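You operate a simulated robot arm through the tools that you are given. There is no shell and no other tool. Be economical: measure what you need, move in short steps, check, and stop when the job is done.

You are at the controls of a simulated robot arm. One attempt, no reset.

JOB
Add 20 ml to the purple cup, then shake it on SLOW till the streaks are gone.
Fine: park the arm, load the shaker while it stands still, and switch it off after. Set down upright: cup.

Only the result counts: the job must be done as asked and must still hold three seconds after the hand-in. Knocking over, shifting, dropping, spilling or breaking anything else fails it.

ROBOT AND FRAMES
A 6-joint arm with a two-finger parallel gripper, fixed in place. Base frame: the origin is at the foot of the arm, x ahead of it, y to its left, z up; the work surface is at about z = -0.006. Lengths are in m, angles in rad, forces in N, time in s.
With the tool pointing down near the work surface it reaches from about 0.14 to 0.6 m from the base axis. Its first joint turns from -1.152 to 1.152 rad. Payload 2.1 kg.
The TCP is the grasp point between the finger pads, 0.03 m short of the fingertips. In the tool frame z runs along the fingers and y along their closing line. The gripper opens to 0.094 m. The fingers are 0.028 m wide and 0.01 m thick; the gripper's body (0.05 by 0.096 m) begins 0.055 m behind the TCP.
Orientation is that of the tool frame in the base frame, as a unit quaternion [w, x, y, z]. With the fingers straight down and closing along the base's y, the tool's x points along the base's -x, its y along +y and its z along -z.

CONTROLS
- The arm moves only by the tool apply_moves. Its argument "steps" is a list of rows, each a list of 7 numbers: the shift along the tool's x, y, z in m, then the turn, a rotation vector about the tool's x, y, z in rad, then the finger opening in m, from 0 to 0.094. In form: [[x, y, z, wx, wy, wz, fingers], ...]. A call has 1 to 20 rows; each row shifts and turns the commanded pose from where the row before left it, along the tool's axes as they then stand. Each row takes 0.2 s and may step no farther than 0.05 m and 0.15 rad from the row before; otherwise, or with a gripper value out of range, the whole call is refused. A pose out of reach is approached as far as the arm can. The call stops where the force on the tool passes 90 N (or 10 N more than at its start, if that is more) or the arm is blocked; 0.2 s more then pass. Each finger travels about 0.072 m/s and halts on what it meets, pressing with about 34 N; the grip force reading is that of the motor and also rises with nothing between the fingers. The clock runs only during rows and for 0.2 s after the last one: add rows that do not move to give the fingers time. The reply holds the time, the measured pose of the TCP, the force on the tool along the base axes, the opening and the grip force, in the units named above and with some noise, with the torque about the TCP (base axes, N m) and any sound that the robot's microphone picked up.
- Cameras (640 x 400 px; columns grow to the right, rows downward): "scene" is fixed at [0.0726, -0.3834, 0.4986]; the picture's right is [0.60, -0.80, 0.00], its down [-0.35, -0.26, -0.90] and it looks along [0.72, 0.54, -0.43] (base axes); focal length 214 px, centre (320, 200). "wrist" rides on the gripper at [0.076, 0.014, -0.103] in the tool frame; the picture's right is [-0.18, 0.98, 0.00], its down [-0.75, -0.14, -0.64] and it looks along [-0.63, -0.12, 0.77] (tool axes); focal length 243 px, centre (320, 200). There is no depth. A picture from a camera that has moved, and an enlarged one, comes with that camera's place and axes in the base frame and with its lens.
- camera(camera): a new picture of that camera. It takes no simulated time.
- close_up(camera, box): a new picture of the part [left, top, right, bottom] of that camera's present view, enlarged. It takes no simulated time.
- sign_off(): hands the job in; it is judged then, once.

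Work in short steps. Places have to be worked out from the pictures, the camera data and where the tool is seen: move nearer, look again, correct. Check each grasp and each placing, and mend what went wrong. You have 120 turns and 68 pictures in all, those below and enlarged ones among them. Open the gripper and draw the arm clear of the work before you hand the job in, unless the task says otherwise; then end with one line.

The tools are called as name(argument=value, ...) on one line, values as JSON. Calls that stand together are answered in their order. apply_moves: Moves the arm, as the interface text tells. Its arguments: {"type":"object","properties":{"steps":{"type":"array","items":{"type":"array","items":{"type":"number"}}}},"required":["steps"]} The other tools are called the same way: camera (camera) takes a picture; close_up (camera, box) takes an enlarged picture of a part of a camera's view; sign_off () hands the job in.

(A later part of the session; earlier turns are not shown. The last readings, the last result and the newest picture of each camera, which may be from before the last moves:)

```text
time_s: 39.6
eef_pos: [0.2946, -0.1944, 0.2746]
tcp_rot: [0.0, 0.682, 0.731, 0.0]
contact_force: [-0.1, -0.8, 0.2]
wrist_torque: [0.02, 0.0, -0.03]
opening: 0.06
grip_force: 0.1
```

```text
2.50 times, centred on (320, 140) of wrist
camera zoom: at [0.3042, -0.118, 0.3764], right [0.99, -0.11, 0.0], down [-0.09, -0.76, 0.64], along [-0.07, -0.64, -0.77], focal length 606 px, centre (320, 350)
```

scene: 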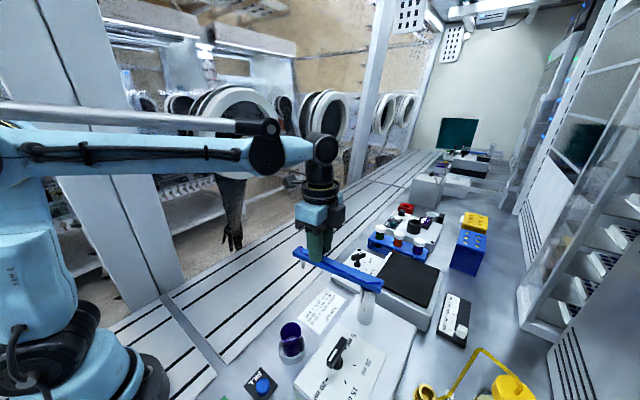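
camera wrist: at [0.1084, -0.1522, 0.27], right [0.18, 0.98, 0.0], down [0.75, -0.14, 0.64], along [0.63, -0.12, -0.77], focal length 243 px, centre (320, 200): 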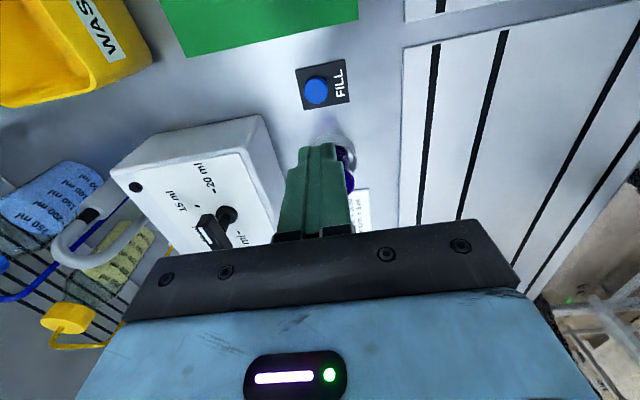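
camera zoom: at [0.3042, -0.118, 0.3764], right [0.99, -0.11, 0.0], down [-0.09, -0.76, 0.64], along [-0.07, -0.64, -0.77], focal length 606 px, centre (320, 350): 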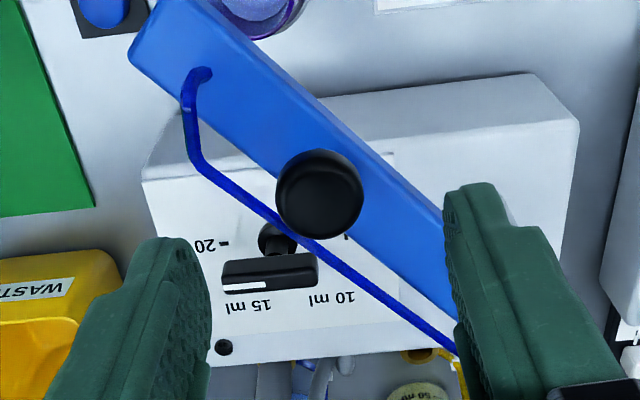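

The knob is centred. I'll descend, grip and swing it back to its original parked position.

apply_moves(steps=[[0, 0, 0.023, 0, 0, 0, 0.06], [0, 0, 0.023, 0, 0, 0, 0.06], [0, 0, 0, 0, 0, 0, 0.03], [0, 0, 0, 0, 0, 0, 0.01], [0, 0, 0, 0, 0, 0, 0.01], [0.0102, 0.0168, 0, 0, 0, 0, 0.01], [0.0072, 0.0184, 0, 0, 0, 0, 0.01], [0.0038, 0.0194, 0, 0, 0, 0, 0.01], [0.0004, 0.0198, 0, 0, 0, 0, 0.01], [-0.003, 0.0195, 0, 0, 0, 0, 0.01], [-0.0064, 0.0187, 0, 0, 0, 0, 0.01], [-0.0063, 0.0122, 0, 0, 0, 0, 0.01], [0, 0, 0, 0, 0, 0, 0.01]])

camera(camera="scene")

```text
time_s: 42.4
eef_pos: [0.4183, -0.1817, 0.2271]
tcp_rot: [0.0, 0.68, 0.733, 0.001]
contact_force: [-0.2, 1.6, -3.9]
wrist_torque: [0.0, 0.07, -0.17]
opening: 0.0252
grip_force: 45.5
```

```text
27 pictures are left
```

scene: 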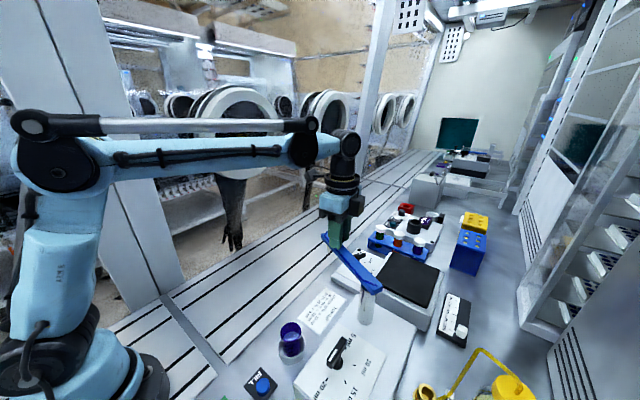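

The arm is back at its original parked position. I'll release, rise and move above the purple cup.

apply_moves(steps=[[0, 0, 0, 0, 0, 0, 0.03], [0, 0, 0, 0, 0, 0, 0.06], [0, 0, -0.04, 0, 0, 0, 0.06], [0, 0, -0.04, 0, 0, 0, 0.06], [0.0069, -0.038, 0, 0, 0, 0, 0.08], [0.0069, -0.038, 0, 0, 0, 0, 0.08], [0.0069, -0.038, 0, 0, 0, 0, 0.08], [0.0069, -0.038, 0, 0, 0, 0, 0.08], [0, 0, 0.05, 0, 0, 0, 0.08], [0, 0, 0.05, 0, 0, 0, 0.08]])

camera(camera="wrist")

close_up(camera="scene", box=[240, 220, 400, 380])

```text
time_s: 44.6
eef_pos: [0.2666, -0.1639, 0.2068]
tcp_rot: [0.0, 0.682, 0.732, 0.0]
contact_force: [-0.4, 0.4, 0.4]
wrist_torque: [0.0, -0.03, 0.02]
opening: 0.0797
grip_force: 0.0
```

```text
26 pictures are left
camera wrist: at [0.2764, -0.0879, 0.3092], right [0.99, -0.11, 0.0], down [-0.09, -0.76, 0.64], along [-0.07, -0.64, -0.77], focal length 243 px, centre (320, 200)
```

wrist: 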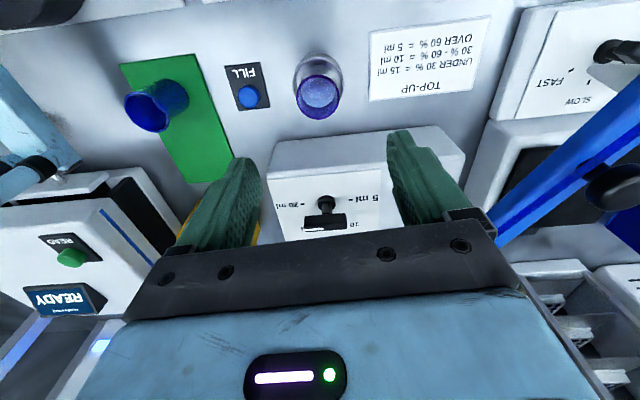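

```text
2.50 times, centred on (320, 300) of scene
camera zoom: at [0.0726, -0.3834, 0.4986], right [0.6, -0.8, 0.0], down [-0.35, -0.26, -0.9], along [0.72, 0.54, -0.43], focal length 536 px, centre (320, -50)
```

zoom: 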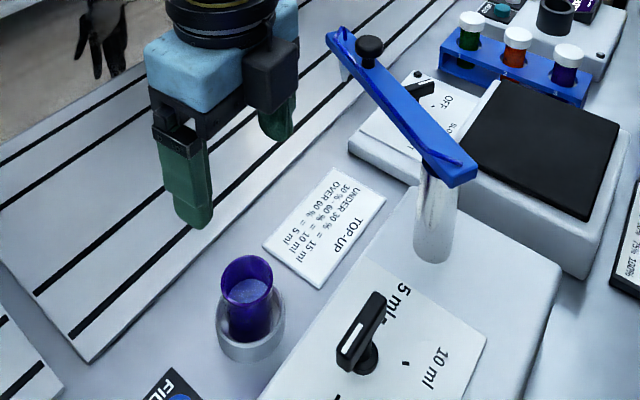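

The cup axis is at about (0.266, -0.161), with the rim near z = 0.065. I'll descend with open fingers so the tips stay above the stand ring, then check before closing.

apply_moves(steps=[[0.003, 0, 0.045, 0, 0, 0, 0.08], [0, 0, 0.045, 0, 0, 0, 0.08], [0, 0, 0.045, 0, 0, 0, 0.08], [0, 0, 0.005, 0, 0, 0, 0.08]])

close_up(camera="scene", box=[240, 270, 360, 380])

close_up(camera="wrist", box=[200, 80, 440, 240])

```text
time_s: 45.6
eef_pos: [0.265, -0.162, 0.0667]
tcp_rot: [0.0, 0.681, 0.732, 0.0]
contact_force: [0.1, 0.0, 0.6]
wrist_torque: [-0.01, 0.05, -0.02]
opening: 0.0802
grip_force: 0.0
```

```text
3.64 times, centred on (300, 325) of scene
camera zoom: at [0.0726, -0.3834, 0.4986], right [0.6, -0.8, 0.0], down [-0.35, -0.26, -0.9], along [0.72, 0.54, -0.43], focal length 780 px, centre (393, -254)
```

zoom: 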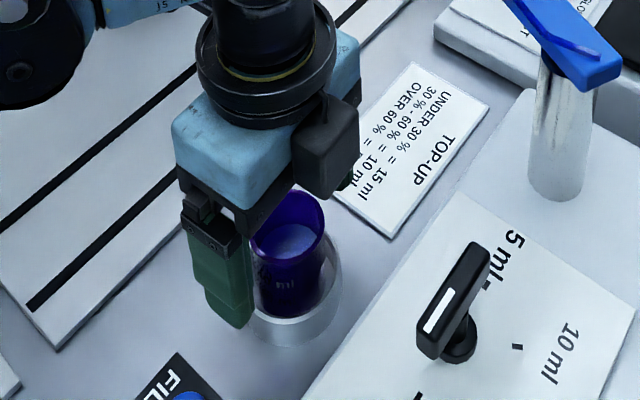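

```text
2.50 times, centred on (320, 160) of wrist
camera zoom: at [0.2755, -0.0847, 0.1691], right [0.99, -0.11, 0.0], down [-0.09, -0.76, 0.64], along [-0.07, -0.64, -0.77], focal length 606 px, centre (320, 300)
```

zoom: 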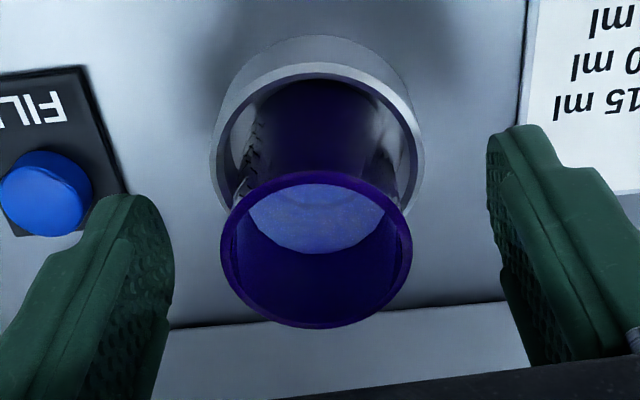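

The cup is centred and the stand ring is low. I'll lower 1 cm more and close on the cup.

apply_moves(steps=[[0, 0, 0.01, 0, 0, 0, 0.08], [0, 0, 0, 0, 0, 0, 0.055], [0, 0, 0, 0, 0, 0, 0.03], [0, 0, 0, 0, 0, 0, 0.02], [0, 0, 0, 0, 0, 0, 0.02]])

```text
time_s: 46.8
eef_pos: [0.2671, -0.1606, 0.0572]
tcp_rot: [0.0, 0.682, 0.732, 0.0]
contact_force: [0.9, -0.1, -0.6]
wrist_torque: [0.0, -0.01, 0.0]
opening: 0.0408
grip_force: 34.1
```

The cup is held firmly (41 mm). I'll lift it gently and check.

apply_moves(steps=[[0, 0, -0.01, 0, 0, 0, 0.02], [0, 0, -0.02, 0, 0, 0, 0.02], [0, 0, -0.025, 0, 0, 0, 0.02], [0, 0, -0.03, 0, 0, 0, 0.02], [0, 0, -0.03, 0, 0, 0, 0.02], [0, 0, -0.03, 0, 0, 0, 0.02], [0, 0, -0.03, 0, 0, 0, 0.02], [0, 0, -0.03, 0, 0, 0, 0.02], [0, 0, -0.03, 0, 0, 0, 0.02], [0, 0, -0.02, 0, 0, 0, 0.02]])

camera(camera="scene")

```text
time_s: 49.0
eef_pos: [0.2626, -0.1609, 0.3121]
tcp_rot: [0.0, 0.681, 0.732, 0.0]
contact_force: [-0.2, 0.3, -0.4]
wrist_torque: [0.02, 0.01, -0.01]
opening: 0.0202
grip_force: 0.1
```

```text
22 pictures are left
```

scene: 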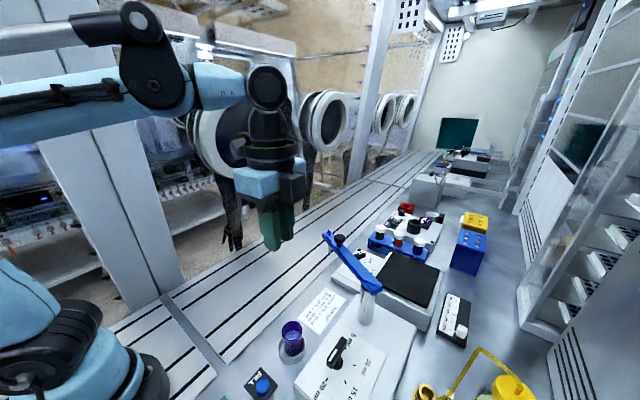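

The cup slipped out and is still in its stand. I'll check its state closely before regripping lower.

close_up(camera="scene", box=[260, 300, 330, 370])

close_up(camera="wrist", box=[260, 40, 400, 160])

```text
5.71 times, centred on (295, 335) of scene
camera zoom: at [0.0726, -0.3834, 0.4986], right [0.6, -0.8, 0.0], down [-0.35, -0.26, -0.9], along [0.72, 0.54, -0.43], focal length 1226 px, centre (463, -571)
```

zoom: 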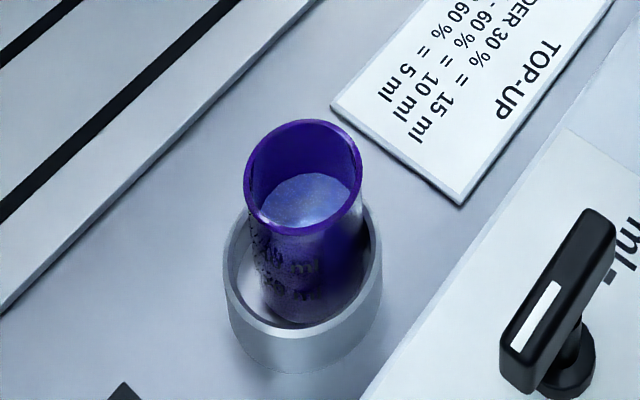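

```text
3.33 times, centred on (330, 100) of wrist
camera zoom: at [0.2721, -0.084, 0.4144], right [0.99, -0.11, 0.0], down [-0.09, -0.76, 0.64], along [-0.07, -0.64, -0.77], focal length 809 px, centre (287, 533)
```

zoom: 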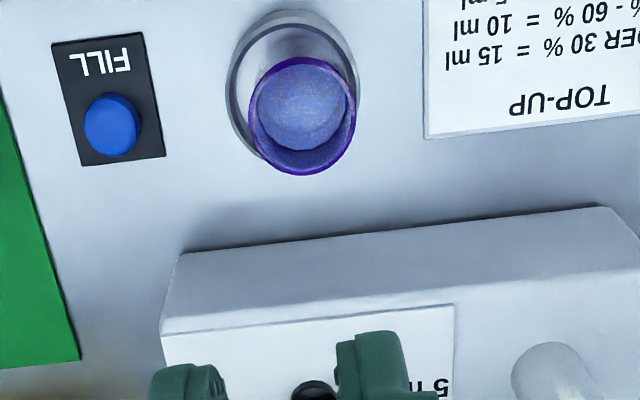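

The cup is upright with nothing spilled, and has shifted slightly to about (0.270, -0.163). I'll reopen and come down again to check alignment before gripping lower.

apply_moves(steps=[[-0.0023, 0.005, 0.02, 0, 0, 0, 0.08], [0, 0, 0.05, 0, 0, 0, 0.08], [0, 0, 0.05, 0, 0, 0, 0.08], [0, 0, 0.05, 0, 0, 0, 0.08], [0, 0, 0.03, 0, 0, 0, 0.08], [0, 0, 0.03, 0, 0, 0, 0.08], [0, 0, 0.02, 0, 0, 0, 0.08]])

close_up(camera="wrist", box=[200, 80, 440, 240])

```text
time_s: 50.6
eef_pos: [0.2683, -0.1625, 0.0614]
tcp_rot: [0.0, 0.681, 0.732, 0.001]
contact_force: [0.9, -0.3, 0.2]
wrist_torque: [0.04, 0.01, 0.06]
opening: 0.08
grip_force: 0.1
```

```text
2.50 times, centred on (320, 160) of wrist
camera zoom: at [0.2777, -0.0854, 0.164], right [0.99, -0.11, 0.0], down [-0.09, -0.76, 0.64], along [-0.07, -0.64, -0.77], focal length 606 px, centre (320, 300)
```

zoom: 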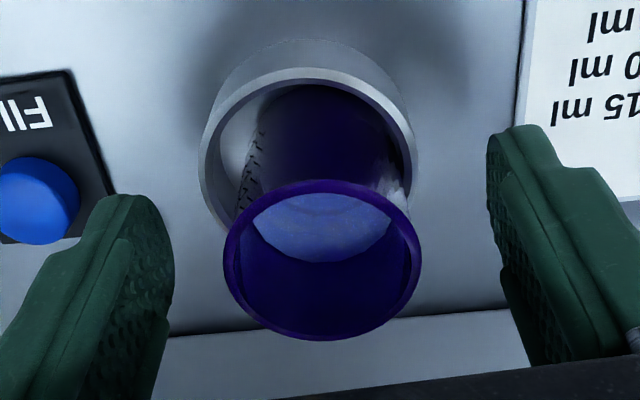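

The alignment is good. The ring top is at about 0.01, so I'll lower to TCP z of about 0.047 and close, then lift just 1.5 cm.

apply_moves(steps=[[-0.001, 0, 0.014, 0, 0, 0, 0.08], [0, 0, 0, 0, 0, 0, 0.055], [0, 0, 0, 0, 0, 0, 0.03], [0, 0, 0, 0, 0, 0, 0.0], [0, 0, 0, 0, 0, 0, 0.0], [0, 0, 0, 0, 0, 0, 0.0], [0, 0, -0.005, 0, 0, 0, 0.0], [0, 0, -0.005, 0, 0, 0, 0.0], [0, 0, -0.005, 0, 0, 0, 0.0]])

close_up(camera="wrist", box=[200, 80, 440, 240])

```text
time_s: 52.6
eef_pos: [0.2691, -0.1626, 0.0627]
tcp_rot: [-0.001, 0.682, 0.732, -0.001]
contact_force: [-9.1, 0.7, -4.0]
wrist_torque: [0.0, 0.46, -0.01]
opening: 0.0413
grip_force: 33.9
```

```text
2.50 times, centred on (320, 160) of wrist
camera zoom: at [0.2786, -0.0867, 0.165], right [0.99, -0.11, 0.0], down [-0.09, -0.76, 0.64], along [-0.07, -0.64, -0.77], focal length 606 px, centre (320, 300)
```

zoom: 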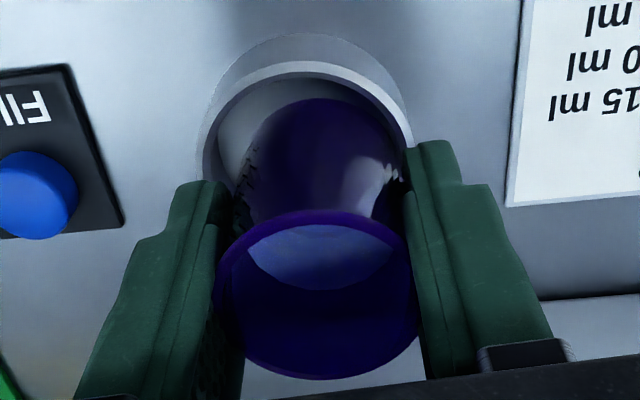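

The cup is lifting this time, with a small side force as if it rubs the ring. I'll continue slowly.

apply_moves(steps=[[0, 0, -0.005, 0, 0, 0, 0.0], [0, 0, -0.008, 0, 0, 0, 0.0], [0, 0, -0.01, 0, 0, 0, 0.0], [0, 0, -0.01, 0, 0, 0, 0.0]])

close_up(camera="scene", box=[240, 260, 360, 380])

```text
time_s: 53.6
eef_pos: [0.2702, -0.1647, 0.0954]
tcp_rot: [0.0, 0.681, 0.732, 0.001]
contact_force: [0.3, 0.8, -0.4]
wrist_torque: [0.04, 0.0, 0.0]
opening: 0.0411
grip_force: 34.5
```

```text
3.33 times, centred on (300, 320) of scene
camera zoom: at [0.0726, -0.3834, 0.4986], right [0.6, -0.8, 0.0], down [-0.35, -0.26, -0.9], along [0.72, 0.54, -0.43], focal length 715 px, centre (387, -200)
```

zoom: 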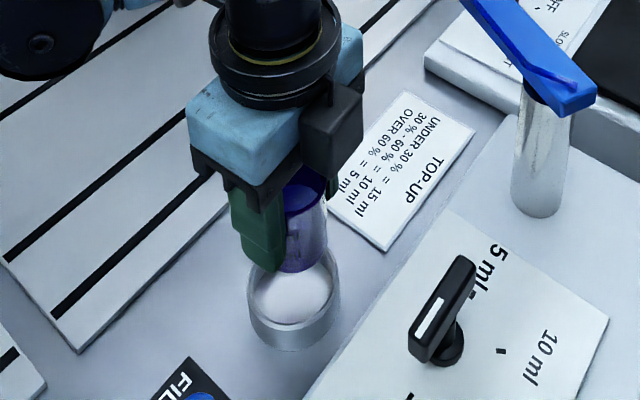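

The cup is clear of the stand and upright. I'll raise it smoothly over the spout arm height.

apply_moves(steps=[[0, 0, -0.01, 0, 0, 0, 0.0], [0, 0, -0.015, 0, 0, 0, 0.0], [0, 0, -0.02, 0, 0, 0, 0.0], [0, 0, -0.02, 0, 0, 0, 0.0], [0, 0, -0.02, 0, 0, 0, 0.0], [0, 0, -0.02, 0, 0, 0, 0.0], [0, 0, -0.02, 0, 0, 0, 0.0], [0, 0, -0.02, 0, 0, 0, 0.0], [0, 0, -0.02, 0, 0, 0, 0.0], [0, 0, -0.02, 0, 0, 0, 0.0], [0, 0, -0.015, 0, 0, 0, 0.0], [0, 0, -0.015, 0, 0, 0, 0.0], [0, 0, -0.01, 0, 0, 0, 0.0]])

apply_moves(steps=[[-0.0045, 0.008, 0, 0, 0, 0, 0], [-0.0085, 0.0155, 0, 0, 0, 0, 0], [-0.0111, 0.0207, 0, 0, 0, 0, 0], [-0.0111, 0.0207, 0, 0, 0, 0, 0], [-0.0111, 0.0207, 0, 0, 0, 0, 0], [-0.0111, 0.0207, 0, 0, 0, 0, 0], [-0.0111, 0.0207, 0, 0, 0, 0, 0], [-0.0111, 0.0207, 0, 0, 0, 0, 0], [-0.0111, 0.0207, 0, 0, 0, 0, 0], [-0.0111, 0.0207, 0, 0, 0, 0, 0], [-0.0111, 0.0207, 0, 0, 0, 0, 0], [-0.0085, 0.0155, 0, 0, 0, 0, 0], [-0.0055, 0.01, 0, 0, 0, 0, 0], [-0.0035, 0.007, 0, 0, 0, 0, 0]])

camera(camera="scene")

camera(camera="wrist")

```text
time_s: 56.4
eef_pos: [0.2685, -0.1642, 0.3206]
tcp_rot: [0.0, 0.681, 0.732, 0.0]
contact_force: [-0.1, -0.3, -0.8]
wrist_torque: [0.03, 0.01, 0.0]
opening: 0.0412
grip_force: 33.4
```

```text
time_s: 59.4
eef_pos: [0.4554, -0.2428, 0.291]
tcp_rot: [0.001, 0.681, 0.732, 0.0]
contact_force: [-0.2, -0.1, 0.1]
wrist_torque: [-0.02, 0.01, -0.01]
opening: 0.041
grip_force: 34.4
out of reach, approached as far as the arm can: row 9, 10, 11, 12, 13, 14
```

```text
16 pictures are left
```

scene: 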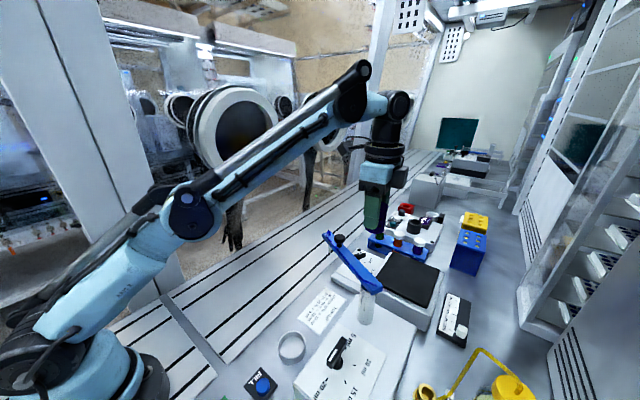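

```text
15 pictures are left
camera wrist: at [0.4641, -0.167, 0.3925], right [0.99, -0.11, 0.0], down [-0.09, -0.76, 0.64], along [-0.07, -0.64, -0.77], focal length 243 px, centre (320, 200)
```

wrist: 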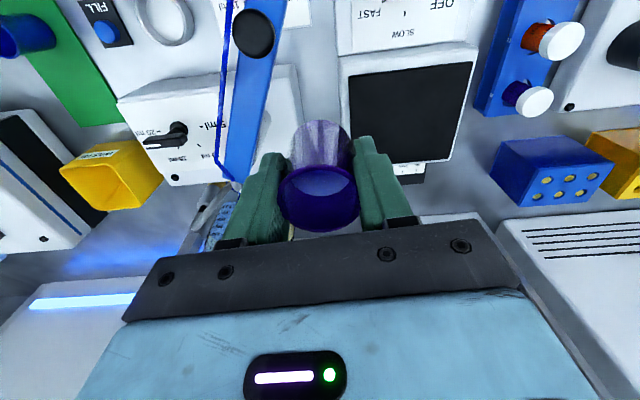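

Reach is limited at this height, so the arm is held about 8 cm short. The cup is upright and clear of the spout arm, so I'll descend gradually to regain reach and check.

apply_moves(steps=[[0, 0, 0.01, 0, 0, 0, 0], [0, 0, 0.015, 0, 0, 0, 0], [0, 0, 0.015, 0, 0, 0, 0], [0, 0, 0.015, 0, 0, 0, 0], [0, 0, 0.01, 0, 0, 0, 0]])

```text
time_s: 60.6
eef_pos: [0.4549, -0.2432, 0.2251]
tcp_rot: [0.0, 0.681, 0.732, 0.001]
contact_force: [-0.2, 0.7, -1.2]
wrist_torque: [-0.01, 0.01, 0.03]
opening: 0.0409
grip_force: 33.8
```

The command followed from the clipped pose. I'll move outward and down toward the pad spot at (0.525, -0.28).

apply_moves(steps=[[-0.005, 0.008, 0.008, 0, 0, 0, 0], [-0.007, 0.0112, 0.01, 0, 0, 0, 0], [-0.0075, 0.012, 0.012, 0, 0, 0, 0], [-0.0075, 0.012, 0.012, 0, 0, 0, 0], [-0.0075, 0.012, 0.01, 0, 0, 0, 0], [-0.0075, 0.0118, 0.008, 0, 0, 0, 0]])

camera(camera="wrist")

close_up(camera="scene", box=[320, 200, 460, 330])

```text
time_s: 62.0
eef_pos: [0.5093, -0.274, 0.1591]
tcp_rot: [0.0, 0.682, 0.732, 0.0]
contact_force: [0.5, -0.2, -1.1]
wrist_torque: [-0.01, 0.02, 0.01]
opening: 0.0409
grip_force: 34.1
out of reach, approached as far as the arm can: row 5, 6
```

```text
14 pictures are left
camera wrist: at [0.5189, -0.1968, 0.2619], right [0.99, -0.11, 0.0], down [-0.09, -0.76, 0.64], along [-0.07, -0.64, -0.77], focal length 243 px, centre (320, 200)
```

wrist: 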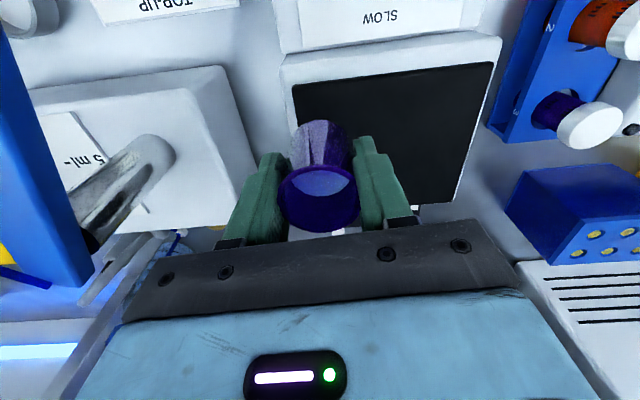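

```text
3.08 times, centred on (390, 265) of scene
camera zoom: at [0.0726, -0.3834, 0.4986], right [0.6, -0.8, 0.0], down [-0.35, -0.26, -0.9], along [0.72, 0.54, -0.43], focal length 660 px, centre (105, 0)
```

zoom: 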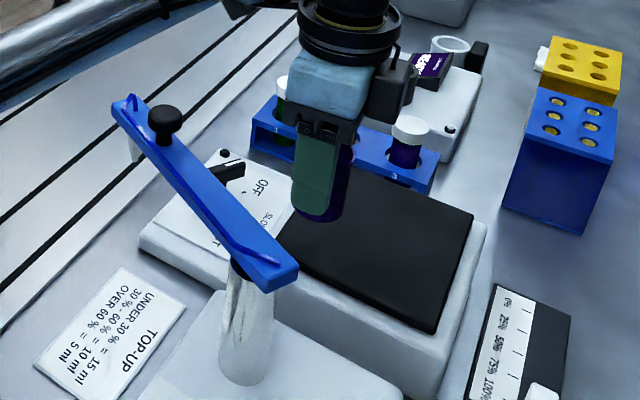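

The pad's near edge is at x of about 0.495, so the cup must go about 1.5 cm further out. I'll lower a little, then move out.

apply_moves(steps=[[0, 0, 0.008, 0, 0, 0, 0], [-0.001, 0.006, 0.006, 0, 0, 0, 0], [-0.001, 0.006, 0.0, 0, 0, 0, 0], [0, 0.006, 0.0, 0, 0, 0, 0]])

```text
time_s: 63.0
eef_pos: [0.5145, -0.2704, 0.1437]
tcp_rot: [0.0, 0.682, 0.732, 0.0]
contact_force: [-0.5, -0.4, -0.5]
wrist_torque: [-0.01, 0.0, -0.03]
opening: 0.0411
grip_force: 34.1
out of reach, approached as far as the arm can: row 2, 3, 4
```

apply_moves(steps=[[0, 0.004, 0.006, 0, 0, 0, 0], [0, 0.004, 0.004, 0, 0, 0, 0], [0, 0.004, 0.0, 0, 0, 0, 0]])

close_up(camera="wrist", box=[220, 30, 520, 230])

close_up(camera="scene", box=[360, 220, 430, 290])

```text
time_s: 63.8
eef_pos: [0.5201, -0.2664, 0.1327]
tcp_rot: [0.0, 0.681, 0.732, 0.0]
contact_force: [0.2, 0.3, 0.0]
wrist_torque: [0.0, 0.0, -0.04]
opening: 0.0409
grip_force: 33.8
out of reach, approached as far as the arm can: row 2, 3
```

```text
2.00 times, centred on (370, 130) of wrist
camera zoom: at [0.5293, -0.1904, 0.2351], right [0.99, -0.11, 0.0], down [-0.09, -0.76, 0.64], along [-0.07, -0.64, -0.77], focal length 485 px, centre (220, 340)
```

zoom: 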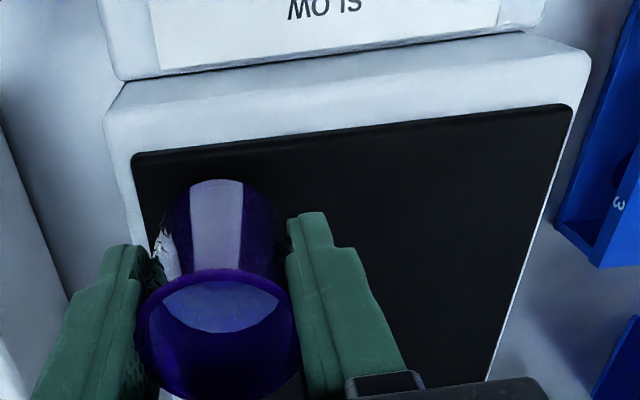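

```text
5.71 times, centred on (395, 255) of scene
camera zoom: at [0.0726, -0.3834, 0.4986], right [0.6, -0.8, 0.0], down [-0.35, -0.26, -0.9], along [0.72, 0.54, -0.43], focal length 1226 px, centre (-109, -114)
```

zoom: 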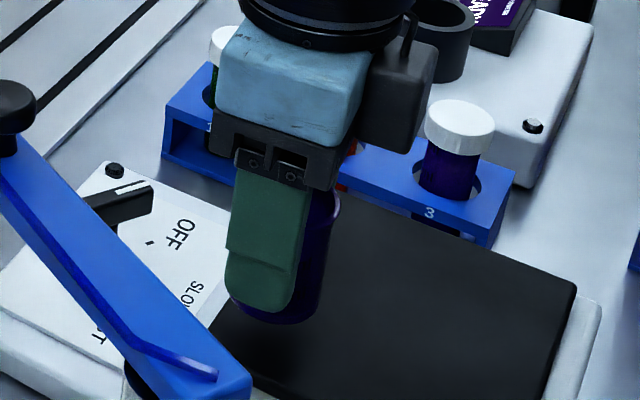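

The pad height works out to about z = 0.062, so the cup will rest at TCP z of about 0.118. I'll lower a bit more and shift toward -y for margin from the pad edge.

apply_moves(steps=[[0, 0, 0.005, 0, 0, 0, 0], [-0.005, 0, 0.003, 0, 0, 0, 0], [-0.006, 0, 0.0, 0, 0, 0, 0], [0, 0, 0.0, 0, 0, 0, 0]])

```text
time_s: 64.8
eef_pos: [0.5171, -0.2745, 0.1227]
tcp_rot: [-0.001, 0.681, 0.732, 0.0]
contact_force: [-0.4, 0.1, -0.7]
wrist_torque: [-0.01, -0.01, 0.0]
opening: 0.0412
grip_force: 34.3
out of reach, approached as far as the arm can: row 3
```

apply_moves(steps=[[0, 0.003, 0.003, 0, 0, 0, 0], [0, 0.003, 0.001, 0, 0, 0, 0], [0, 0, 0.001, 0, 0, 0, 0]])

close_up(camera="wrist", box=[220, 30, 520, 230])

```text
time_s: 65.6
eef_pos: [0.521, -0.2761, 0.1186]
tcp_rot: [0.0, 0.681, 0.732, 0.0]
contact_force: [1.0, 0.0, -0.7]
wrist_torque: [-0.03, -0.01, 0.01]
opening: 0.0413
grip_force: 33.8
```

```text
2.00 times, centred on (370, 130) of wrist
camera zoom: at [0.5305, -0.1977, 0.2207], right [0.99, -0.11, 0.0], down [-0.09, -0.76, 0.64], along [-0.07, -0.64, -0.77], focal length 485 px, centre (220, 340)
```

zoom: 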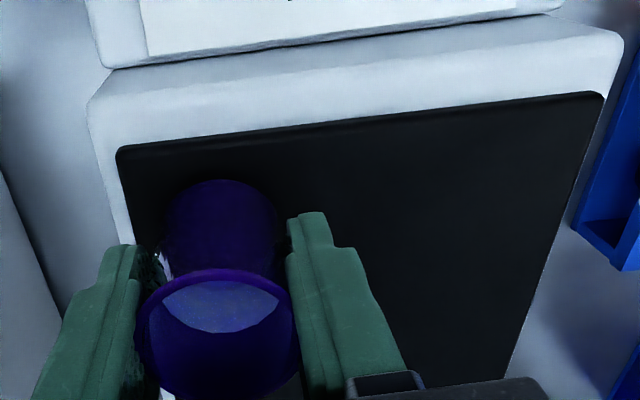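

There's now a good margin from both pad edges (about 27 and 30 mm to the cup axis). I'll lower in 2 mm steps to contact.

apply_moves(steps=[[0, 0.003, 0.002, 0, 0, 0, 0], [0, 0, 0.002, 0, 0, 0, 0]])

apply_moves(steps=[[0, 0, 0.002, 0, 0, 0, 0]])

apply_moves(steps=[[0, 0, 0.002, 0, 0, 0, 0]])

```text
time_s: 66.2
eef_pos: [0.523, -0.2738, 0.1134]
tcp_rot: [-0.001, 0.681, 0.732, 0.0]
contact_force: [0.9, 0.4, -1.3]
wrist_torque: [0.03, 0.01, 0.01]
opening: 0.0409
grip_force: 33.9
out of reach, approached as far as the arm can: row 1
```

```text
time_s: 66.6
eef_pos: [0.5225, -0.2728, 0.1131]
tcp_rot: [0.0, 0.681, 0.732, 0.0]
contact_force: [0.6, 0.7, 7.0]
wrist_torque: [0.01, 0.0, 0.02]
opening: 0.041
grip_force: 34.3
```

```text
time_s: 67.0
eef_pos: [0.5215, -0.2744, 0.1112]
tcp_rot: [0.001, 0.681, 0.732, 0.0]
contact_force: [0.1, 0.1, 23.8]
wrist_torque: [-0.01, -0.02, -0.05]
opening: 0.041
grip_force: 34.1
```

The cup is on the pad with a 24 N press. I'll ease off 1 mm, open wide and withdraw horizontally toward +y, so reach clipping can't drag the fingers into the cup.

apply_moves(steps=[[0, 0, -0.002, 0, 0, 0, 0.03], [0, 0, 0, 0, 0, 0, 0.05], [0, 0, 0, 0, 0, 0, 0.07], [0, 0, 0, 0, 0, 0, 0.08]])

apply_moves(steps=[[0.015, 0, 0, 0, 0, 0, 0.08], [0.02, 0, -0.005, 0, 0, 0, 0.08], [0.02, 0, -0.02, 0, 0, 0, 0.08], [0, 0, -0.04, 0, 0, 0, 0.08], [0, -0.02, -0.04, 0, 0, 0, 0.06], [0, -0.02, -0.01, 0, 0, 0, 0.04]])

close_up(camera="scene", box=[330, 200, 450, 310])

camera(camera="wrist")

```text
time_s: 68.0
eef_pos: [0.5224, -0.2734, 0.1113]
tcp_rot: [0.0, 0.682, 0.732, 0.0]
contact_force: [-0.4, -0.4, -0.1]
wrist_torque: [0.04, 0.0, -0.01]
opening: 0.0801
grip_force: 0.0
```

```text
time_s: 69.4
eef_pos: [0.4777, -0.2229, 0.2293]
tcp_rot: [0.0, 0.681, 0.732, 0.0]
contact_force: [-0.3, -0.6, -0.1]
wrist_torque: [0.0, 0.05, 0.01]
opening: 0.04
grip_force: 0.1
```

```text
3.64 times, centred on (390, 255) of scene
camera zoom: at [0.0726, -0.3834, 0.4986], right [0.6, -0.8, 0.0], down [-0.35, -0.26, -0.9], along [0.72, 0.54, -0.43], focal length 780 px, centre (66, 0)
```

zoom: 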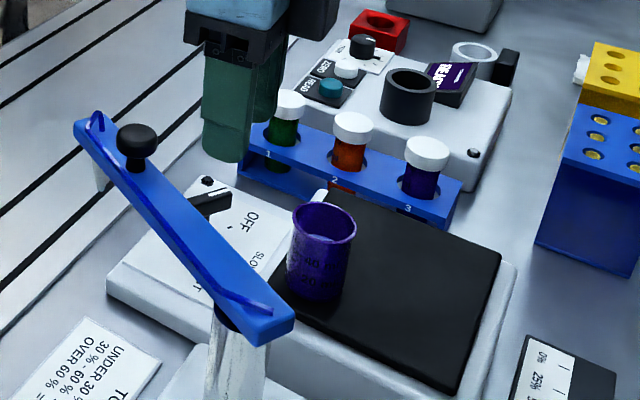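

```text
8 pictures are left
camera wrist: at [0.4871, -0.1462, 0.3306], right [0.99, -0.11, 0.0], down [-0.09, -0.76, 0.64], along [-0.07, -0.64, -0.77], focal length 243 px, centre (320, 200)
```

wrist: 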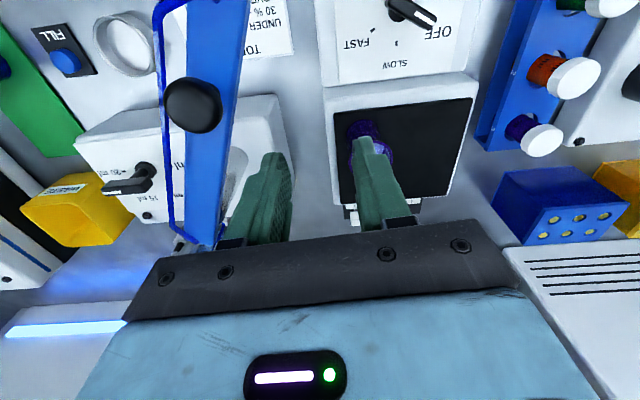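

The cup is standing upright on the pad. The shaker dial axis works out at about (0.541, -0.168), with OFF at -30° and SLOW at -90°, so SLOW is 60° clockwise. I'll move above it and rotate 120° clockwise, so the wrist camera points away from the spout arm.

apply_moves(steps=[[0.0125, 0.0167, 0.0175, 0, 0, 0, 0.05], [0.0125, 0.0167, 0.0175, 0, 0, 0, 0.05], [0.0125, 0.0167, 0.0175, 0, 0, 0, 0.05], [0.0125, 0.0167, 0.0175, 0, 0, 0, 0.05], [0, 0, 0, 0, 0, 0.15, 0.05], [0, 0, 0, 0, 0, 0.15, 0.05], [0, 0, 0, 0, 0, 0.15, 0.05], [0, 0, 0, 0, 0, 0.15, 0.05], [0, 0, 0, 0, 0, 0.15, 0.05], [0, 0, 0, 0, 0, 0.15, 0.05], [0, 0, 0, 0, 0, 0.15, 0.05], [0, 0, 0, 0, 0, 0.15, 0.05], [0, 0, 0, 0, 0, 0.15, 0.05], [0, 0, 0, 0, 0, 0.15, 0.05], [0, 0, 0, 0, 0, 0.15, 0.05], [0, 0, 0, 0, 0, 0.15, 0.05], [0, 0, 0, 0, 0, 0.15, 0.05], [0, 0, 0, 0, 0, 0.15, 0.05]])

```text
time_s: 73.2
eef_pos: [0.5364, -0.1813, 0.1578]
tcp_rot: [-0.003, 0.995, -0.098, 0.0]
contact_force: [-0.2, -0.3, 0.9]
wrist_torque: [0.0, 0.03, 0.0]
opening: 0.0497
grip_force: 0.0
out of reach, approached as far as the arm can: row 17, 18
```

The wrist hit its rotation limit that way. I'll rotate the other way round (counter-clockwise) to reach the same orientation from the opposite side, raised slightly for clearance.

apply_moves(steps=[[0, 0, -0.015, 0, 0, -0.15, 0.05], [0, 0, 0, 0, 0, -0.15, 0.05], [0, 0, 0, 0, 0, -0.15, 0.05], [0, 0, 0, 0, 0, -0.15, 0.05], [0, 0, 0, 0, 0, -0.15, 0.05], [0, 0, 0, 0, 0, -0.15, 0.05], [0, 0, 0, 0, 0, -0.15, 0.05], [0, 0, 0, 0, 0, -0.15, 0.05], [0, 0, 0, 0, 0, -0.15, 0.05], [0, 0, 0, 0, 0, -0.15, 0.05], [0, 0, 0, 0, 0, -0.15, 0.05], [0, 0, 0, 0, 0, -0.15, 0.05], [0, 0, 0, 0, 0, -0.15, 0.05], [0, 0, 0, 0, 0, -0.15, 0.05], [0, 0, 0, 0, 0, -0.15, 0.05], [0, 0, 0, 0, 0, -0.15, 0.05], [0, 0, 0, 0, 0, -0.15, 0.05], [0, 0, 0, 0, 0, -0.15, 0.05], [0, 0, 0, 0, 0, -0.15, 0.05], [0, 0, 0, 0, 0, -0.15, 0.05]])

apply_moves(steps=[[0, 0, 0, 0, 0, -0.15, 0.05], [0, 0, 0, 0, 0, -0.15, 0.05], [0, 0, 0, 0, 0, -0.15, 0.05], [0, 0, 0, 0, 0, -0.15, 0.05], [0, 0, 0, 0, 0, -0.15, 0.05], [0, 0, 0, 0, 0, -0.15, 0.05], [0, 0, 0, 0, 0, -0.15, 0.05], [0, 0, 0, 0, 0, -0.15, 0.05], [0, 0, 0, 0, 0, -0.15, 0.05], [0, 0, 0, 0, 0, -0.15, 0.05]])

```text
time_s: 77.4
eef_pos: [0.5366, -0.1822, 0.1722]
tcp_rot: [0.001, 0.167, 0.986, 0.001]
contact_force: [0.3, -0.3, 0.2]
wrist_torque: [0.0, 0.0, 0.03]
opening: 0.0497
grip_force: 0.1
```

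```text
time_s: 79.6
eef_pos: [0.5369, -0.182, 0.1727]
tcp_rot: [0.001, -0.55, 0.835, 0.001]
contact_force: [1.6, -0.5, -0.8]
wrist_torque: [-0.01, 0.03, 0.03]
opening: 0.0501
grip_force: 0.1
```

apply_moves(steps=[[0, 0, 0, 0, 0, -0.1454, 0.05], [0, 0, 0, 0, 0, -0.1454, 0.05], [0, 0, 0, 0, 0, -0.1454, 0.05], [0, 0, 0, 0, 0, -0.1454, 0.05], [0, 0, 0, 0, 0, -0.1454, 0.05], [0, 0, 0, 0, 0, -0.1454, 0.05], [0, 0, 0, 0, 0, -0.1454, 0.05], [0, 0, 0, 0, 0, -0.1454, 0.05], [0, 0, 0, 0, 0, -0.1454, 0.05], [0, 0, 0, 0, 0, -0.1454, 0.05]])

```text
time_s: 81.8
eef_pos: [0.5361, -0.1817, 0.1722]
tcp_rot: [-0.002, 0.966, -0.259, 0.001]
contact_force: [-0.1, -0.6, 0.0]
wrist_torque: [-0.04, -0.02, 0.0]
opening: 0.05
grip_force: 0.1
```

The tool now lies along the lever's OFF direction (-30°). I'll take one wrist close-up to refine the dial position.

close_up(camera="wrist", box=[210, 60, 430, 210])

```text
2.67 times, centred on (320, 135) of wrist
camera zoom: at [0.5955, -0.2324, 0.2745], right [-0.65, -0.76, 0.0], down [-0.58, 0.5, 0.64], along [-0.49, 0.42, -0.77], focal length 647 px, centre (320, 373)
```

zoom: 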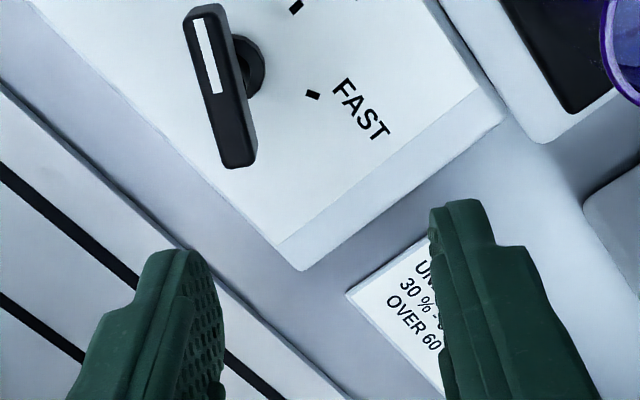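

The dial axis is refined to about (0.570, -0.175) with the lever at -29°. I'll descend partway, then move out over it.

apply_moves(steps=[[0, 0, 0.04, 0, 0, 0, 0.055], [0.013, -0.0115, 0.007, 0, 0, 0, 0.055], [0.013, -0.0115, 0.007, 0, 0, 0, 0.055]])

```text
time_s: 82.6
eef_pos: [0.5611, -0.1721, 0.117]
tcp_rot: [-0.001, 0.965, -0.261, 0.0]
contact_force: [0.3, -0.3, 0.0]
wrist_torque: [-0.01, -0.02, -0.01]
opening: 0.0549
grip_force: 0.0
out of reach, approached as far as the arm can: row 3
```

apply_moves(steps=[[0, 0, 0.01, 0, 0, 0, 0.055], [0.005, 0, 0.008, 0, 0, 0, 0.055], [0.005, -0.001, 0.004, 0, 0, 0, 0.055]])

```text
time_s: 83.4
eef_pos: [0.5675, -0.1753, 0.093]
tcp_rot: [-0.001, 0.966, -0.26, 0.001]
contact_force: [-0.6, -0.4, 0.7]
wrist_torque: [0.04, -0.03, 0.01]
opening: 0.055
grip_force: 0.1
out of reach, approached as far as the arm can: row 3
```

I'm positioned on the lever axis; closing.

apply_moves(steps=[[0, 0, 0, 0, 0, 0, 0.03], [0, 0, 0, 0, 0, 0, 0.0], [0, 0, 0, 0, 0, 0, 0.0], [0, 0, 0, 0, 0, 0, 0.0]])

```text
time_s: 84.4
eef_pos: [0.5678, -0.1743, 0.0933]
tcp_rot: [-0.001, 0.966, -0.26, 0.0]
contact_force: [-0.3, 1.2, 0.2]
wrist_torque: [0.01, 0.02, -0.01]
opening: 0.0
grip_force: 32.8
```

The fingers closed on nothing, so the lever must be lower than I estimated. I'll take a close look.

close_up(camera="wrist", box=[220, 80, 420, 220])

```text
2.86 times, centred on (320, 150) of wrist
camera zoom: at [0.6263, -0.2265, 0.1965], right [-0.65, -0.76, 0.0], down [-0.58, 0.5, 0.64], along [-0.48, 0.42, -0.77], focal length 693 px, centre (320, 343)
```

zoom: 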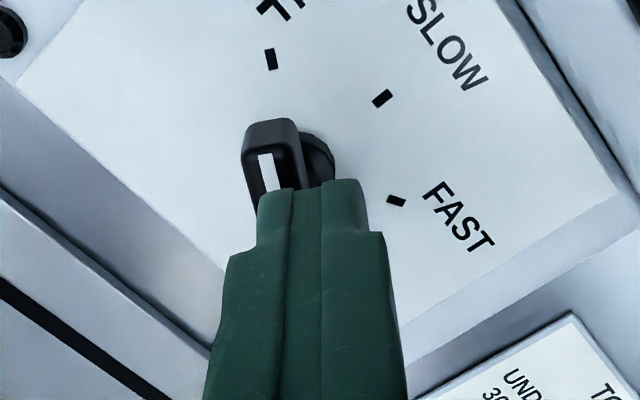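

Retriangulating, the panel is actually at z of about 0.017 with the axis at (0.567, -0.167), so the lever is about 3 cm lower than I assumed. I'll reopen, shift, descend to TCP z of about 0.061 and close.

apply_moves(steps=[[0, 0, 0, 0, 0, 0, 0.03], [-0.0044, -0.0061, 0, 0, 0, 0, 0.055], [0, 0, 0.016, 0, 0, 0, 0.055], [0, 0, 0.016, 0, 0, 0, 0.055], [0, 0, 0, 0, 0, 0, 0.03], [0, 0, 0, 0, 0, 0, 0.0], [0, 0, 0, 0, 0, 0, 0.0]])

```text
time_s: 86.0
eef_pos: [0.5723, -0.1683, 0.0616]
tcp_rot: [-0.003, 0.966, -0.26, 0.001]
contact_force: [5.9, 7.5, -3.9]
wrist_torque: [-0.41, -0.69, -0.02]
opening: 0.0164
grip_force: 45.3
out of reach, approached as far as the arm can: row 3
```

Something 16 mm thick is gripped, slightly more than the other lever. I'll try a small 17° turn and check the response.

apply_moves(steps=[[0, 0, 0, 0, 0, 0.15, 0.0], [0, 0, 0, 0, 0, 0.15, 0.0]])

close_up(camera="wrist", box=[220, 80, 420, 220])

```text
time_s: 86.6
eef_pos: [0.5707, -0.1695, 0.0642]
tcp_rot: [-0.001, 0.915, -0.404, 0.0]
contact_force: [-3.6, 3.1, -6.8]
wrist_torque: [-0.83, -0.73, 0.05]
opening: 0.0163
grip_force: 44.7
```

```text
2.86 times, centred on (320, 150) of wrist
camera zoom: at [0.6117, -0.2363, 0.1646], right [-0.85, -0.53, 0.0], down [-0.4, 0.65, 0.64], along [-0.34, 0.55, -0.77], focal length 693 px, centre (320, 343)
```

zoom: 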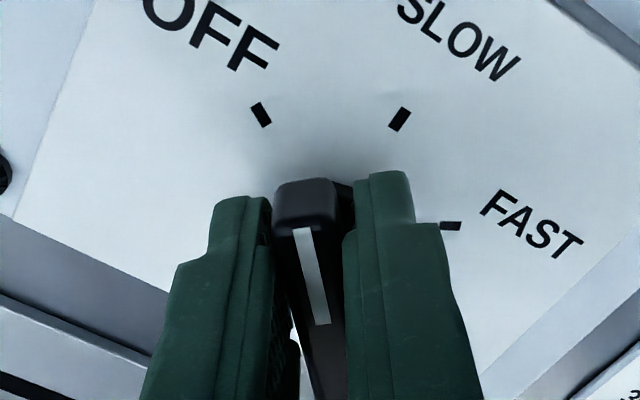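

The lever is held and turning, now between OFF and SLOW. I'll complete the turn and listen for the shaker.

apply_moves(steps=[[0, 0, 0, 0, 0, 0.15, 0.0], [0, 0, 0, 0, 0, 0.15, 0.0], [0, 0, 0, 0, 0, 0.15, 0.0], [0, 0, 0, 0, 0, 0.15, 0.0], [0, 0, 0, 0, 0, 0.12, 0.0], [0, 0, 0, 0, 0, 0, 0.0]])

```text
time_s: 88.0
eef_pos: [0.5652, -0.1725, 0.062]
tcp_rot: [0.006, 0.713, -0.701, -0.011]
contact_force: [-63.4, -10.6, -11.6]
wrist_torque: [0.83, 0.06, 0.4]
opening: 0.0164
grip_force: 44.7
```

A side force of 63 N built up. I'll relieve it by shifting the command toward -x and recheck.

apply_moves(steps=[[0, 0.003, 0, 0, 0, 0, 0.0], [0, 0.003, 0, 0, 0, 0, 0.0]])

close_up(camera="wrist", box=[220, 80, 420, 220])

```text
time_s: 88.6
eef_pos: [0.5654, -0.1706, 0.063]
tcp_rot: [-0.001, 0.714, -0.7, 0.003]
contact_force: [-1.1, -22.5, 1.1]
wrist_torque: [0.77, 0.09, -0.02]
opening: 0.0164
grip_force: 45.1
```

```text
2.86 times, centred on (320, 150) of wrist
camera zoom: at [0.5523, -0.2484, 0.165], right [-0.99, 0.16, -0.01], down [0.12, 0.76, 0.64], along [0.11, 0.63, -0.77], focal length 693 px, centre (320, 343)
```

zoom: 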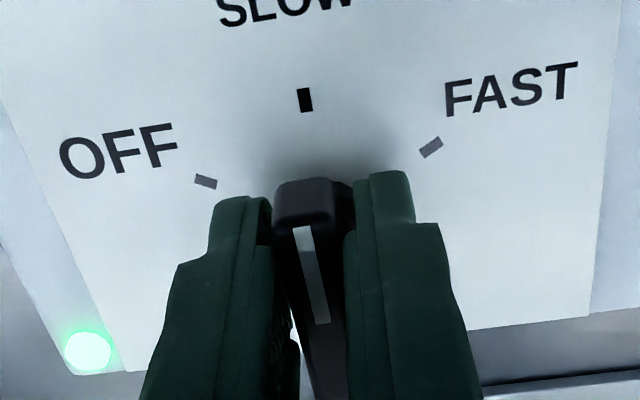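

The green lamp is on and the pointer sits at SLOW. I'll hold and wait about 8 s, then check the cup's liquid from the scene camera.

apply_moves(steps=[[0, 0, 0, 0, 0, 0, 0], [0, 0, 0, 0, 0, 0, 0], [0, 0, 0, 0, 0, 0, 0], [0, 0, 0, 0, 0, 0, 0], [0, 0, 0, 0, 0, 0, 0], [0, 0, 0, 0, 0, 0, 0], [0, 0, 0, 0, 0, 0, 0], [0, 0, 0, 0, 0, 0, 0], [0, 0, 0, 0, 0, 0, 0], [0, 0, 0, 0, 0, 0, 0], [0, 0, 0, 0, 0, 0, 0], [0, 0, 0, 0, 0, 0, 0], [0, 0, 0, 0, 0, 0, 0], [0, 0, 0, 0, 0, 0, 0], [0, 0, 0, 0, 0, 0, 0], [0, 0, 0, 0, 0, 0, 0], [0, 0, 0, 0, 0, 0, 0], [0, 0, 0, 0, 0, 0, 0], [0, 0, 0, 0, 0, 0, 0], [0, 0, 0, 0, 0, 0, 0]])

apply_moves(steps=[[0, 0, 0, 0, 0, 0, 0], [0, 0, 0, 0, 0, 0, 0], [0, 0, 0, 0, 0, 0, 0], [0, 0, 0, 0, 0, 0, 0], [0, 0, 0, 0, 0, 0, 0], [0, 0, 0, 0, 0, 0, 0], [0, 0, 0, 0, 0, 0, 0], [0, 0, 0, 0, 0, 0, 0], [0, 0, 0, 0, 0, 0, 0], [0, 0, 0, 0, 0, 0, 0], [0, 0, 0, 0, 0, 0, 0], [0, 0, 0, 0, 0, 0, 0], [0, 0, 0, 0, 0, 0, 0], [0, 0, 0, 0, 0, 0, 0], [0, 0, 0, 0, 0, 0, 0], [0, 0, 0, 0, 0, 0, 0], [0, 0, 0, 0, 0, 0, 0], [0, 0, 0, 0, 0, 0, 0], [0, 0, 0, 0, 0, 0, 0], [0, 0, 0, 0, 0, 0, 0]])

close_up(camera="scene", box=[375, 235, 435, 295])

```text
time_s: 92.8
eef_pos: [0.5652, -0.1714, 0.0628]
tcp_rot: [-0.001, 0.714, -0.7, 0.002]
contact_force: [15.1, -26.0, 11.3]
wrist_torque: [0.13, 0.0, -0.14]
opening: 0.0164
grip_force: 45.0
```

```text
time_s: 97.0
eef_pos: [0.5662, -0.1713, 0.0626]
tcp_rot: [-0.001, 0.716, -0.699, 0.003]
contact_force: [14.6, -25.5, 9.4]
wrist_torque: [-0.04, -0.04, -0.08]
opening: 0.0164
grip_force: 44.8
```

```text
6.67 times, centred on (405, 265) of scene
camera zoom: at [0.0725, -0.3834, 0.4987], right [0.6, -0.8, 0.0], down [-0.35, -0.26, -0.9], along [0.72, 0.54, -0.43], focal length 1430 px, centre (-247, -233)
```

zoom: 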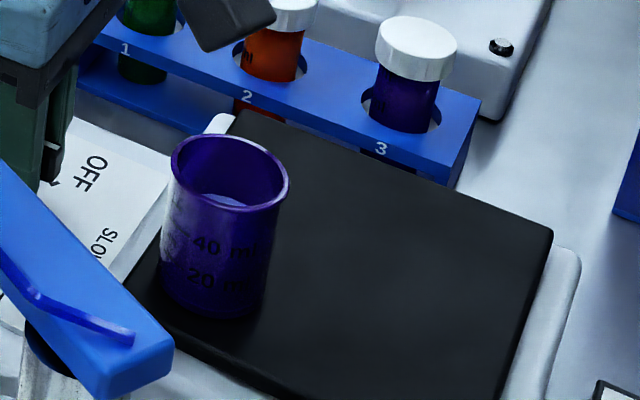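

The cup is stable, but this angle doesn't show the liquid well. I'll let it shake longer, then look from above with the wrist camera.

apply_moves(steps=[[0, 0, 0, 0, 0, 0, 0], [0, 0, 0, 0, 0, 0, 0], [0, 0, 0, 0, 0, 0, 0], [0, 0, 0, 0, 0, 0, 0], [0, 0, 0, 0, 0, 0, 0], [0, 0, 0, 0, 0, 0, 0], [0, 0, 0, 0, 0, 0, 0], [0, 0, 0, 0, 0, 0, 0], [0, 0, 0, 0, 0, 0, 0], [0, 0, 0, 0, 0, 0, 0], [0, 0, 0, 0, 0, 0, 0], [0, 0, 0, 0, 0, 0, 0], [0, 0, 0, 0, 0, 0, 0], [0, 0, 0, 0, 0, 0, 0], [0, 0, 0, 0, 0, 0, 0], [0, 0, 0, 0, 0, 0, 0], [0, 0, 0, 0, 0, 0, 0], [0, 0, 0, 0, 0, 0, 0], [0, 0, 0, 0, 0, 0, 0], [0, 0, 0, 0, 0, 0, 0]])

apply_moves(steps=[[0, 0, 0, 0, 0, 0, 0], [0, 0, 0, 0, 0, 0, 0], [0, 0, 0, 0, 0, 0, 0], [0, 0, 0, 0, 0, 0, 0], [0, 0, 0, 0, 0, 0, 0], [0, 0, 0, 0, 0, 0, 0], [0, 0, 0, 0, 0, 0, 0], [0, 0, 0, 0, 0, 0, 0], [0, 0, 0, 0, 0, 0, 0], [0, 0, 0, 0, 0, 0, 0], [0, 0, 0, 0, 0, 0, 0], [0, 0, 0, 0, 0, 0, 0], [0, 0, 0, 0, 0, 0, 0], [0, 0, 0, 0, 0, 0, 0], [0, 0, 0, 0, 0, 0, 0], [0, 0, 0, 0, 0, 0, 0], [0, 0, 0, 0, 0, 0, 0], [0, 0, 0, 0, 0, 0, 0], [0, 0, 0, 0, 0, 0, 0], [0, 0, 0, 0, 0, 0, 0]])

```text
time_s: 101.2
eef_pos: [0.5639, -0.1714, 0.0619]
tcp_rot: [-0.001, 0.715, -0.699, 0.003]
contact_force: [15.5, -25.7, 8.0]
wrist_torque: [-0.08, -0.04, -0.07]
opening: 0.0164
grip_force: 45.0
```

```text
time_s: 105.4
eef_pos: [0.565, -0.1707, 0.0622]
tcp_rot: [-0.001, 0.715, -0.699, 0.002]
contact_force: [14.9, -25.7, 6.1]
wrist_torque: [-0.11, -0.01, -0.13]
opening: 0.0165
grip_force: 45.4
```

I'll release the lever, rise and look down at the cup.

apply_moves(steps=[[0.001, 0, 0, 0, 0, 0, 0.03], [0, 0, 0, 0, 0, 0, 0.055], [0, 0, -0.03, 0, 0, 0, 0.055], [0, 0, -0.04, 0, 0, 0, 0.055], [0, 0.015, -0.04, 0, 0, 0, 0.055], [0, 0.02, -0.02, 0, 0, 0, 0.055], [0.03, 0.015, -0.01, 0, 0, 0, 0.03], [0.04, 0.015, 0, 0, 0, 0, 0.0], [0, 0, 0, 0, 0, 0, 0.0]])

close_up(camera="wrist", box=[180, 20, 380, 145])

```text
time_s: 107.4
eef_pos: [0.4966, -0.2423, 0.2013]
tcp_rot: [-0.002, 0.716, -0.698, 0.0]
contact_force: [-0.3, 0.3, 0.1]
wrist_torque: [-0.01, 0.01, -0.01]
opening: 0.0002
grip_force: 32.7
out of reach, approached as far as the arm can: row 4
```

```text
3.20 times, centred on (280, 82) of wrist
camera zoom: at [0.4846, -0.3186, 0.3041], right [-0.99, 0.16, 0.0], down [0.12, 0.75, 0.65], along [0.1, 0.64, -0.76], focal length 776 px, centre (448, 576)
```

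zoom: 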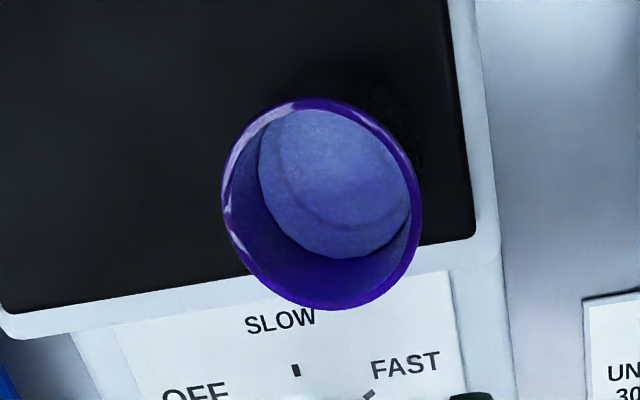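

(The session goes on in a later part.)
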